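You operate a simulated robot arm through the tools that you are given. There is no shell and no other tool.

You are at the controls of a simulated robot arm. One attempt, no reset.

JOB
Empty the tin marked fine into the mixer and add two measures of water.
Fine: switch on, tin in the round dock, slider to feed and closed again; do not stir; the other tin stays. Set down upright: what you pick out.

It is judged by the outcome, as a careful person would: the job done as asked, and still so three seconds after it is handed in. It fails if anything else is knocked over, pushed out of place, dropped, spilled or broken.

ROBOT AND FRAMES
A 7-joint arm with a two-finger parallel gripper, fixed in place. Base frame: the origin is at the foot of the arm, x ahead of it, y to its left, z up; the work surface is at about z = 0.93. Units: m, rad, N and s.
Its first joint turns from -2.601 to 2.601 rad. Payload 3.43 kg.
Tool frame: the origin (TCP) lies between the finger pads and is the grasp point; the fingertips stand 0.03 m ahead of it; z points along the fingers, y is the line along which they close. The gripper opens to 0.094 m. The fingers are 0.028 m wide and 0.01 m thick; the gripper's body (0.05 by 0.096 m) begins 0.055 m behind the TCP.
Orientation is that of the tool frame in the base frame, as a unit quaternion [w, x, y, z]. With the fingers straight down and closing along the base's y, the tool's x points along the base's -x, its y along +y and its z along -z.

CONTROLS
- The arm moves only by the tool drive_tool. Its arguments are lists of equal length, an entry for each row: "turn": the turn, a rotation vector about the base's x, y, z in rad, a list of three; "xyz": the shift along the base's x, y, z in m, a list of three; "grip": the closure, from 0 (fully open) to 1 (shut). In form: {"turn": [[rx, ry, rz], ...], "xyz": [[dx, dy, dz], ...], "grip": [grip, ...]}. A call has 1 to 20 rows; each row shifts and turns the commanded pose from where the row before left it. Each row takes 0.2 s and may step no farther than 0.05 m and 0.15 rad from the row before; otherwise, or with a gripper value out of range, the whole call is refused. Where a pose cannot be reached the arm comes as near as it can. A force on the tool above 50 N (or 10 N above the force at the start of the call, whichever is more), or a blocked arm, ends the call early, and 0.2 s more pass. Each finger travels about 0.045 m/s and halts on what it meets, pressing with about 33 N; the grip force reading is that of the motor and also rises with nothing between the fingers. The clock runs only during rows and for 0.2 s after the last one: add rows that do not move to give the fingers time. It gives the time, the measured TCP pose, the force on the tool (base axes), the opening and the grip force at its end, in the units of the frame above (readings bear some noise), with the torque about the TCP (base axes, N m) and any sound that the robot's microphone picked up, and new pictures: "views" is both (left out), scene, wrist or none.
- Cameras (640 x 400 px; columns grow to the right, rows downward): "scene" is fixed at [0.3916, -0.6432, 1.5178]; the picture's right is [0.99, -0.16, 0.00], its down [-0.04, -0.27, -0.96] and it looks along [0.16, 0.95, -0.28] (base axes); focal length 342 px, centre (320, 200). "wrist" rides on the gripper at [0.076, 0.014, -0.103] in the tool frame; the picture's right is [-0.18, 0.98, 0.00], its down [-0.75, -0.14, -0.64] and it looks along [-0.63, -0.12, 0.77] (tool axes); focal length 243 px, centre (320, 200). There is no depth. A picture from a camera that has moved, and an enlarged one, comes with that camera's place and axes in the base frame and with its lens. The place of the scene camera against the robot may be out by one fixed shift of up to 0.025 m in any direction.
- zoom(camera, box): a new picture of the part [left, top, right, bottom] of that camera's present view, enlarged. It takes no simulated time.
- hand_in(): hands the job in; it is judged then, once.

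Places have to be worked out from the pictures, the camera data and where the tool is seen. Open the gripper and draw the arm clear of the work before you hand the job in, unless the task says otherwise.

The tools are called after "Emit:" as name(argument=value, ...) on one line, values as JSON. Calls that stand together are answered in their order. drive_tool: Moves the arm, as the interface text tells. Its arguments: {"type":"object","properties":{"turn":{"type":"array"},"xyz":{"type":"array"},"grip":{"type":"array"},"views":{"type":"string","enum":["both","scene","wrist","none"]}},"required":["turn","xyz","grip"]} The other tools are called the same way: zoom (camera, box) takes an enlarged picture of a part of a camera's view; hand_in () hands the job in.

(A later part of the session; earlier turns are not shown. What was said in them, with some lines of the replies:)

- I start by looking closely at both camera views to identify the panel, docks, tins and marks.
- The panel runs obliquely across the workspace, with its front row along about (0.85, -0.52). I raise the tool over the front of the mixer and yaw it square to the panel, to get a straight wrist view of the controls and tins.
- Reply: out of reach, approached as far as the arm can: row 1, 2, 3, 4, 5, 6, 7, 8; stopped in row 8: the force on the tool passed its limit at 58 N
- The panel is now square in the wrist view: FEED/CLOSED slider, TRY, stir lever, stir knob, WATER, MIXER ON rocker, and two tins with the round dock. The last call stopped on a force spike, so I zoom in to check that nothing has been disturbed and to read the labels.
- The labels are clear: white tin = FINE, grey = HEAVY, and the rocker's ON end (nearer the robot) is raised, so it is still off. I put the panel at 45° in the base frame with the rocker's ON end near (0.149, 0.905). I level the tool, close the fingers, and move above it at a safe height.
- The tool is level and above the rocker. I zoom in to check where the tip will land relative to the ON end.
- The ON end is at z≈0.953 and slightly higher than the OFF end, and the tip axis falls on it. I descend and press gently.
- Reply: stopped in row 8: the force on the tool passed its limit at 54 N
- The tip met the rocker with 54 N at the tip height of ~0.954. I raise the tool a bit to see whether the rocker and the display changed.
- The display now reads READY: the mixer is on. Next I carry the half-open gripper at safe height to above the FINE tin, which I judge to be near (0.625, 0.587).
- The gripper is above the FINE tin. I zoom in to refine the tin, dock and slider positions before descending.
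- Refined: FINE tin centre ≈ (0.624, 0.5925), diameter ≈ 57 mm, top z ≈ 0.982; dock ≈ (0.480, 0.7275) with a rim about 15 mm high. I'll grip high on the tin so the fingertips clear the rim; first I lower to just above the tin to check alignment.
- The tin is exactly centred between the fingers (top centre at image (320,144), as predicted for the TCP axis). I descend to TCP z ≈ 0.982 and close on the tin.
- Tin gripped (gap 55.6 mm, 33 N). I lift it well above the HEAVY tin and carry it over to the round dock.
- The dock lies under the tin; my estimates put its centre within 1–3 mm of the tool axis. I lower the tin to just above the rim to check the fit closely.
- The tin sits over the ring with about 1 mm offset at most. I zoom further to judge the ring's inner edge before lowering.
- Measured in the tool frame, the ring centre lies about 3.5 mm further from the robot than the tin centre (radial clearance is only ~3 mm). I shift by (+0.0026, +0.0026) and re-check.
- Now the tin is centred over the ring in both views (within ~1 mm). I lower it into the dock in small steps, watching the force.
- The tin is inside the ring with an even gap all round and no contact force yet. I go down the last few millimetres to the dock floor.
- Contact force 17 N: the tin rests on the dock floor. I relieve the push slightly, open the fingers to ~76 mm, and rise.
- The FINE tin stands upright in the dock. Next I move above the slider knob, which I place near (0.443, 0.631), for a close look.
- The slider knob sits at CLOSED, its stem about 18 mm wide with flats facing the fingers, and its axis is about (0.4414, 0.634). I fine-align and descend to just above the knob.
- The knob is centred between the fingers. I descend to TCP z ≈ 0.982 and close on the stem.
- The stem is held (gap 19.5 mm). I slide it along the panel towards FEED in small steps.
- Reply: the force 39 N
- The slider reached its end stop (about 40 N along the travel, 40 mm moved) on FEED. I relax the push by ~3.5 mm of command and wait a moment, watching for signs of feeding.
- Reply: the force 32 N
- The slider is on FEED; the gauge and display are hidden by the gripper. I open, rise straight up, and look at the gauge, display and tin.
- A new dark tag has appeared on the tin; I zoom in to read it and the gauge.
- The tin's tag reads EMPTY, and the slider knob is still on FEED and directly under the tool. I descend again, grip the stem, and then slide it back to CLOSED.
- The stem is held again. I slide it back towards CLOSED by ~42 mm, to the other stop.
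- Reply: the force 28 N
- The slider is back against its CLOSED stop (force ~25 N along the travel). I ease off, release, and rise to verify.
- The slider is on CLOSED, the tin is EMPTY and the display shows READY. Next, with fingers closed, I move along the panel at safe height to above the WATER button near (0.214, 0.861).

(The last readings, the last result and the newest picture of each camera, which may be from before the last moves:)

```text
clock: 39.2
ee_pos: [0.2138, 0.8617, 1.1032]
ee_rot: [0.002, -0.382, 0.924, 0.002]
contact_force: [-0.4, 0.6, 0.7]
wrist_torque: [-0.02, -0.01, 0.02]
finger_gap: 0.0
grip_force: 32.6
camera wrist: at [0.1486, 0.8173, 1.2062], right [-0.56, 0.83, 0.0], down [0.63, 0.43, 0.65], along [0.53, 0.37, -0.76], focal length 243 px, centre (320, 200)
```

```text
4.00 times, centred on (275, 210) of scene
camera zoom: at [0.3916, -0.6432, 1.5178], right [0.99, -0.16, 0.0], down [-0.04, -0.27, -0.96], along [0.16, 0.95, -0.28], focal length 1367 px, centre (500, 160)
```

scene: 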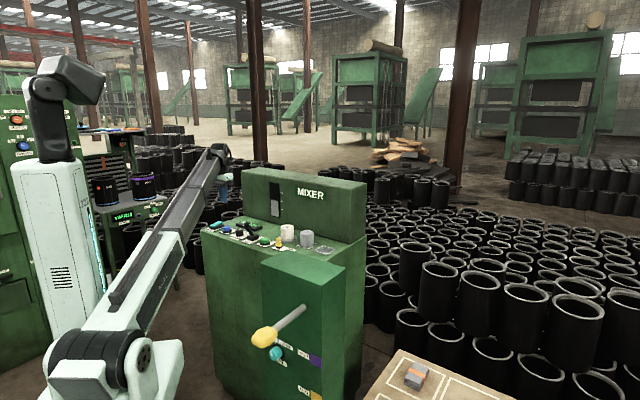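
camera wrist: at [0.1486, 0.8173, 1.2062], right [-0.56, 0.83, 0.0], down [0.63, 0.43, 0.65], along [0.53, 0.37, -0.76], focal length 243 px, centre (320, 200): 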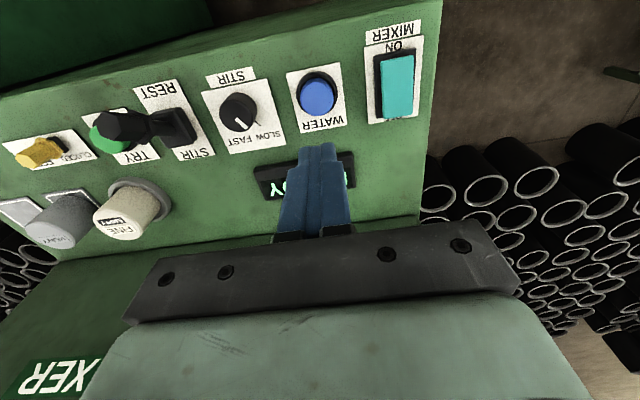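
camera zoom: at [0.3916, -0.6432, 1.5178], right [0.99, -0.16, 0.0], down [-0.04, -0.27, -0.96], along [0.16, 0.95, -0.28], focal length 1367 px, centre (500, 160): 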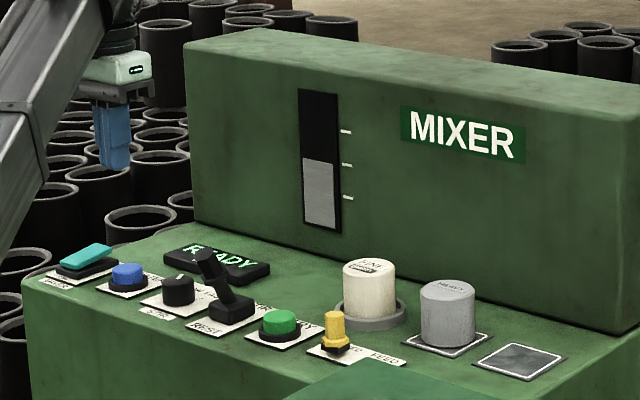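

The scene view shows gauge, READY and tins in order. The WATER button centre is ~3 mm towards +u from the tool axis, at about (0.2162, 0.8593). I centre over it and descend to near contact.

Emit:
drive_tool(turn=[[0, 0, 0], [0, 0, 0], [0, 0, 0], [0, 0, 0], [0, 0, 0], [0, 0, 0]], xyz=[[0.0024, -0.0024, -0.02], [0, 0, -0.04], [0, 0, -0.04], [0, 0, -0.012], [0, 0, -0.005], [0, 0, 0]], grip=[1, 1, 1, 1, 1, 1])

Emit:
zoom(camera="wrist", box=[240, 90, 400, 190])

Emit:
zoom(camera="scene", box=[205, 190, 265, 240])

```text
clock: 40.6
ee_pos: [0.216, 0.8607, 0.9859]
ee_rot: [0.002, -0.382, 0.924, 0.002]
contact_force: [-0.9, -0.3, 0.6]
wrist_torque: [0.02, 0.0, -0.05]
finger_gap: 0.0
grip_force: 33.2
camera wrist: at [0.1513, 0.8157, 1.089], right [-0.56, 0.83, 0.0], down [0.63, 0.43, 0.65], along [0.53, 0.37, -0.76], focal length 243 px, centre (320, 200)
```

scene: 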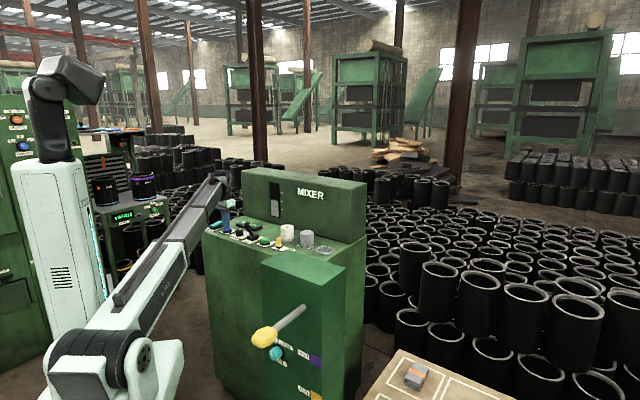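
wrist: 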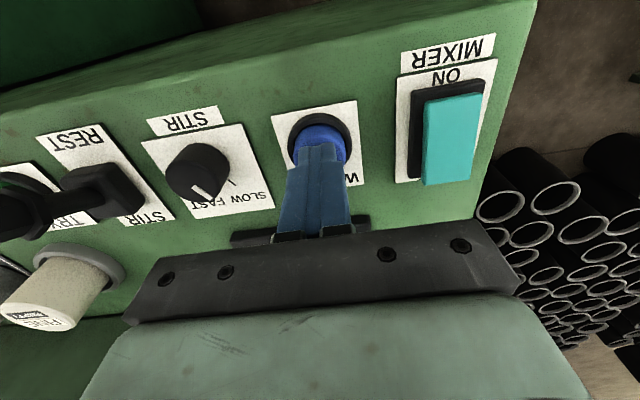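

```text
4.00 times, centred on (320, 140) of wrist
camera zoom: at [0.1513, 0.8157, 1.089], right [-0.56, 0.83, 0.0], down [0.63, 0.43, 0.65], along [0.53, 0.37, -0.76], focal length 970 px, centre (320, 440)
```

zoom: 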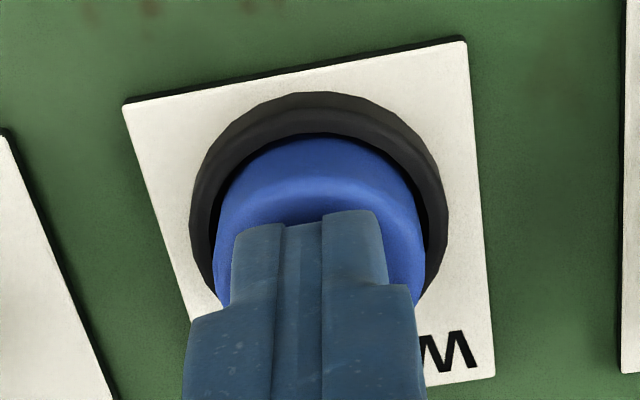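

```text
8.00 times, centred on (235, 215) of scene
camera zoom: at [0.3916, -0.6432, 1.5178], right [0.99, -0.16, 0.0], down [-0.04, -0.27, -0.96], along [0.16, 0.95, -0.28], focal length 2733 px, centre (1000, 80)
```

zoom: 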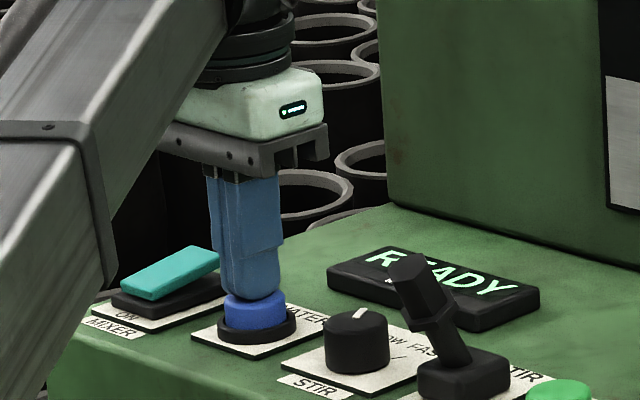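

The tip is centred just over the button with no contact yet. I press about 9 mm of command and release, in one motion.

Emit:
drive_tool(turn=[[0, 0, 0], [0, 0, 0], [0, 0, 0], [0, 0, 0], [0, 0, 0], [0, 0, 0]], xyz=[[0, 0, -0.004], [0, 0, -0.003], [0, 0, -0.002], [0, 0, 0.009], [0, 0, 0.006], [0, 0, 0]], grip=[1, 1, 1, 1, 1, 1])

Emit:
zoom(camera="scene", box=[205, 160, 305, 240])

```text
clock: 42.0
ee_pos: [0.2163, 0.8595, 0.9929]
ee_rot: [0.002, -0.383, 0.924, 0.002]
contact_force: [-0.5, -0.8, 0.3]
wrist_torque: [0.02, 0.01, 0.01]
finger_gap: 0.0
grip_force: 32.8
heard: click
camera wrist: at [0.1518, 0.8153, 1.095], right [-0.56, 0.83, 0.0], down [0.63, 0.43, 0.65], along [0.53, 0.37, -0.76], focal length 243 px, centre (320, 200)
```

scene: 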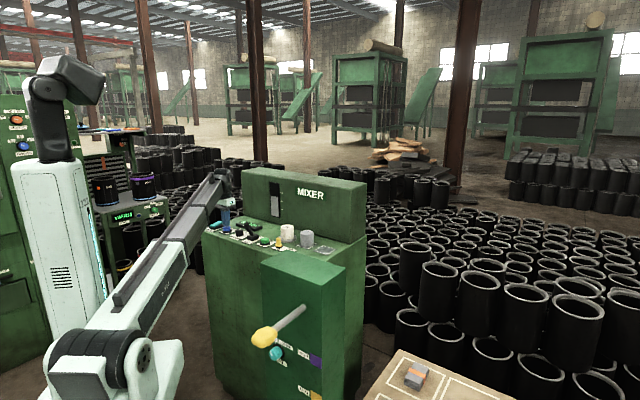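
wrist: 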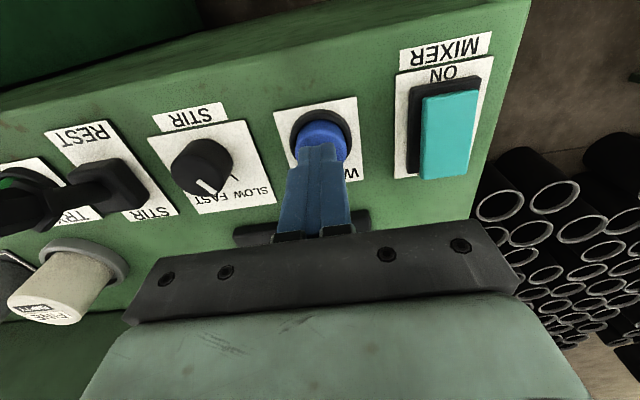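

```text
5.00 times, centred on (255, 200) of scene
camera zoom: at [0.3916, -0.6432, 1.5178], right [0.99, -0.16, 0.0], down [-0.04, -0.27, -0.96], along [0.16, 0.95, -0.28], focal length 1708 px, centre (645, 200)
```

zoom: 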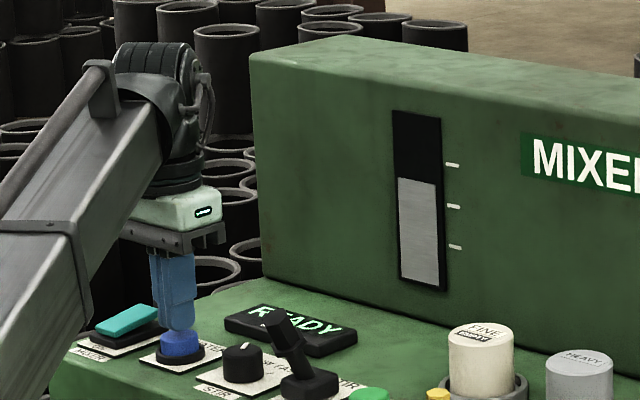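

One click was heard and the gauge rose by one step (now midway between the two upper ticks). I wait a moment to be sure that the level is steady before the second press.

Emit:
drive_tool(turn=[[0, 0, 0], [0, 0, 0], [0, 0, 0], [0, 0, 0], [0, 0, 0]], xyz=[[0, 0, 0], [0, 0, 0], [0, 0, 0], [0, 0, 0], [0, 0, 0]], grip=[1, 1, 1, 1, 1], views="none")

Emit:
zoom(camera="scene", box=[205, 160, 305, 240])

```text
clock: 43.2
ee_pos: [0.2171, 0.86, 0.9913]
ee_rot: [0.002, -0.383, 0.924, 0.002]
contact_force: [0.5, 0.6, 0.1]
wrist_torque: [-0.02, 0.02, -0.03]
finger_gap: 0.0002
grip_force: 32.6
```

```text
5.00 times, centred on (255, 200) of scene
camera zoom: at [0.3916, -0.6432, 1.5178], right [0.99, -0.16, 0.0], down [-0.04, -0.27, -0.96], along [0.16, 0.95, -0.28], focal length 1708 px, centre (645, 200)
```

zoom: 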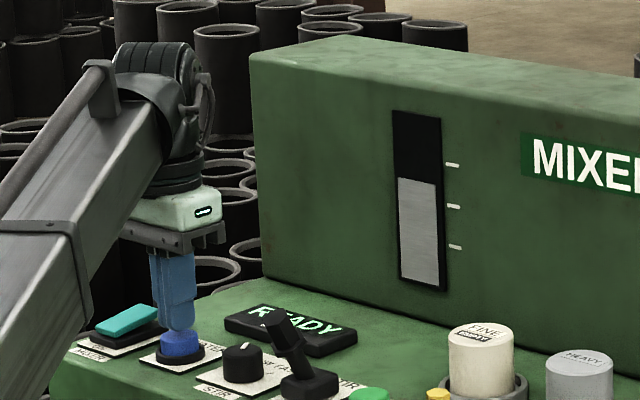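

The level is steady, so the first measure is complete. I press and release the WATER button a second time with the same stroke.

Emit:
drive_tool(turn=[[0, 0, 0], [0, 0, 0], [0, 0, 0], [0, 0, 0], [0, 0, 0], [0, 0, 0], [0, 0, 0]], xyz=[[0, 0, -0.006], [0, 0, -0.004], [0, 0, -0.003], [0, 0, -0.002], [0, 0, 0.009], [0, 0, 0.012], [0, 0, 0]], grip=[1, 1, 1, 1, 1, 1, 1])

Emit:
zoom(camera="scene", box=[205, 160, 305, 240])

```text
clock: 44.8
ee_pos: [0.2151, 0.8588, 0.9985]
ee_rot: [0.002, -0.383, 0.924, 0.002]
contact_force: [-0.6, -0.4, -0.2]
wrist_torque: [0.01, 0.04, -0.02]
finger_gap: 0.0
grip_force: 33.2
heard: click
camera wrist: at [0.1514, 0.8152, 1.1008], right [-0.56, 0.83, 0.0], down [0.63, 0.43, 0.65], along [0.53, 0.37, -0.76], focal length 243 px, centre (320, 200)
```

scene: 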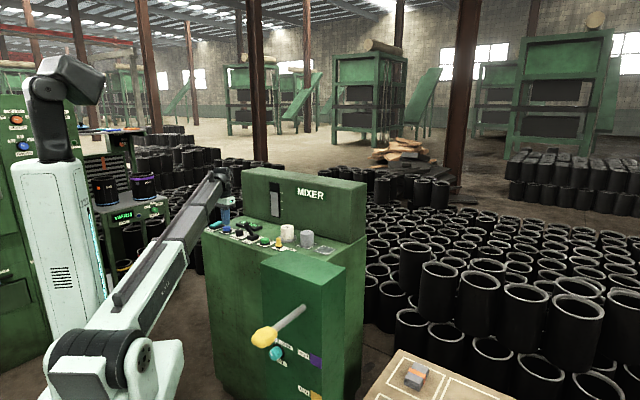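
wrist: 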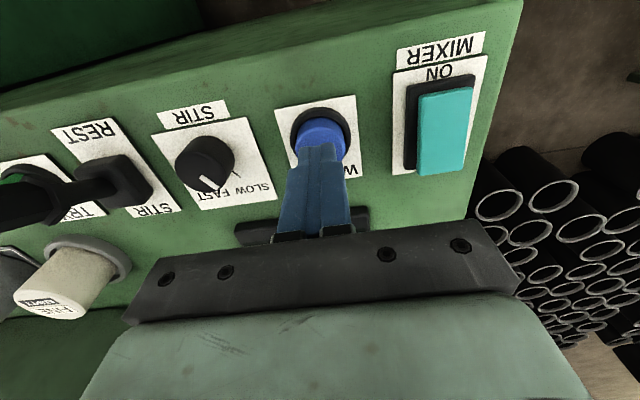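

```text
5.00 times, centred on (255, 200) of scene
camera zoom: at [0.3916, -0.6432, 1.5178], right [0.99, -0.16, 0.0], down [-0.04, -0.27, -0.96], along [0.16, 0.95, -0.28], focal length 1708 px, centre (645, 200)
```

zoom: 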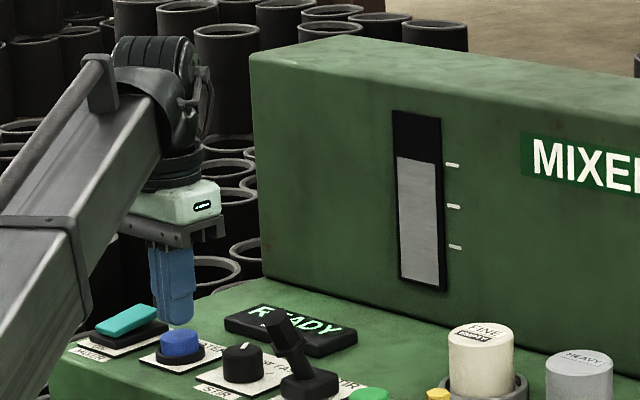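

The second click raised the level to the top tick: two measures are in. I rise well clear, open the gripper, and check the whole scene.

Emit:
drive_tool(turn=[[0, 0, 0], [0, 0, 0], [0, 0, 0], [0, 0, 0], [0, 0, 0], [0, 0, 0], [0, 0, 0]], xyz=[[0, 0, 0.02], [0, 0, 0.04], [0, 0, 0.045], [0, 0, 0.045], [0, 0, 0.03], [0, 0, 0], [0, 0, 0]], grip=[1, 1, 0.8, 0.5, 0.2, 0, 0])

Emit:
zoom(camera="scene", box=[195, 160, 375, 270])

Emit:
zoom(camera="scene", box=[250, 205, 350, 270])

```text
clock: 46.4
ee_pos: [0.2153, 0.8604, 1.1775]
ee_rot: [0.002, -0.382, 0.924, 0.002]
contact_force: [-0.4, -0.2, 0.6]
wrist_torque: [-0.04, 0.04, 0.03]
finger_gap: 0.0939
grip_force: 0.1
camera wrist: at [0.151, 0.8154, 1.2801], right [-0.56, 0.83, 0.0], down [0.63, 0.43, 0.65], along [0.53, 0.37, -0.76], focal length 243 px, centre (320, 200)
```

scene: 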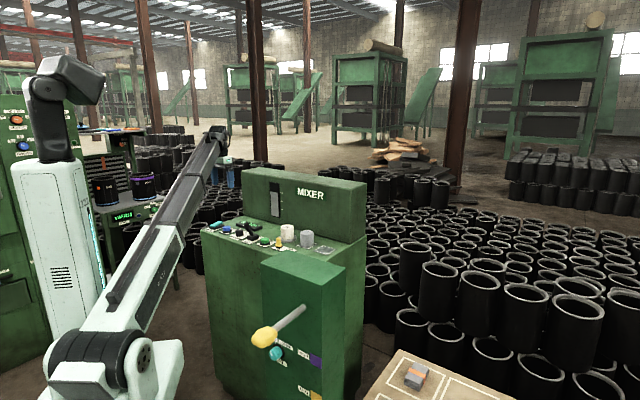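
wrist: 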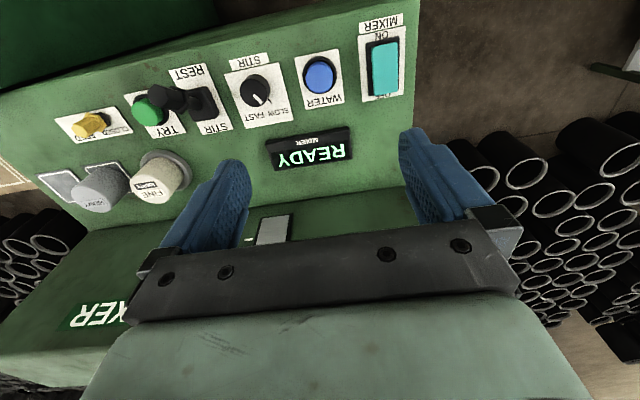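

```text
3.56 times, centred on (285, 215) of scene
camera zoom: at [0.3916, -0.6432, 1.5178], right [0.99, -0.16, 0.0], down [-0.04, -0.27, -0.96], along [0.16, 0.95, -0.28], focal length 1215 px, centre (444, 147)
```

zoom: 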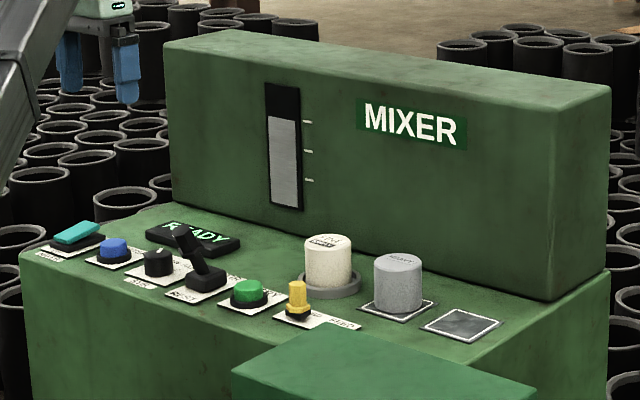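

```text
6.15 times, centred on (300, 238) of scene
camera zoom: at [0.3916, -0.6432, 1.5178], right [0.99, -0.16, 0.0], down [-0.04, -0.27, -0.96], along [0.16, 0.95, -0.28], focal length 2103 px, centre (443, -31)
```

zoom: 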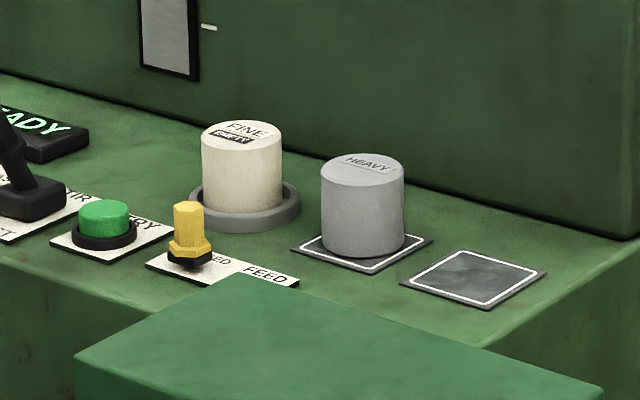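

Everything checks out:
- The mixer shows READY.
- The FINE tin stands upright in the dock, tagged EMPTY.
- The slider is on CLOSED and the stir lever is at rest.
- The HEAVY tin is untouched.
- The gauge has risen two steps from the two water presses.

The gripper is open and clear, so I hand the job in.

Emit:
hand_in()

```text
The job is handed in.
```

The fine tin is emptied into the mixer and two measures of water are added. I handed the job in with everything still in place, but no verdict has come back yet.

- **Mixer:** I switched it on and the display changed from STANDBY to READY.
- **Fine tin:** It stands upright in the round dock, and its tag now reads EMPTY. I left it there after emptying, since the note did not ask for it to go back to its square.
- **Slider:** I moved it to FEED, then back to CLOSED against its stop.
- **Water:** I pressed the button twice. Each press clicked once and raised the gauge one step, up to the top tick.
- **Left alone:** I did not touch the stir lever, the stir knob, the TRY button or the HEAVY tin.

Two moves tripped the force limit. The first was early on, while moving over the mixer (58 N, cause unclear). The second was pressing the switch (54 N). I saw nothing displaced after either one. The gripper is open and clear of the mixer.
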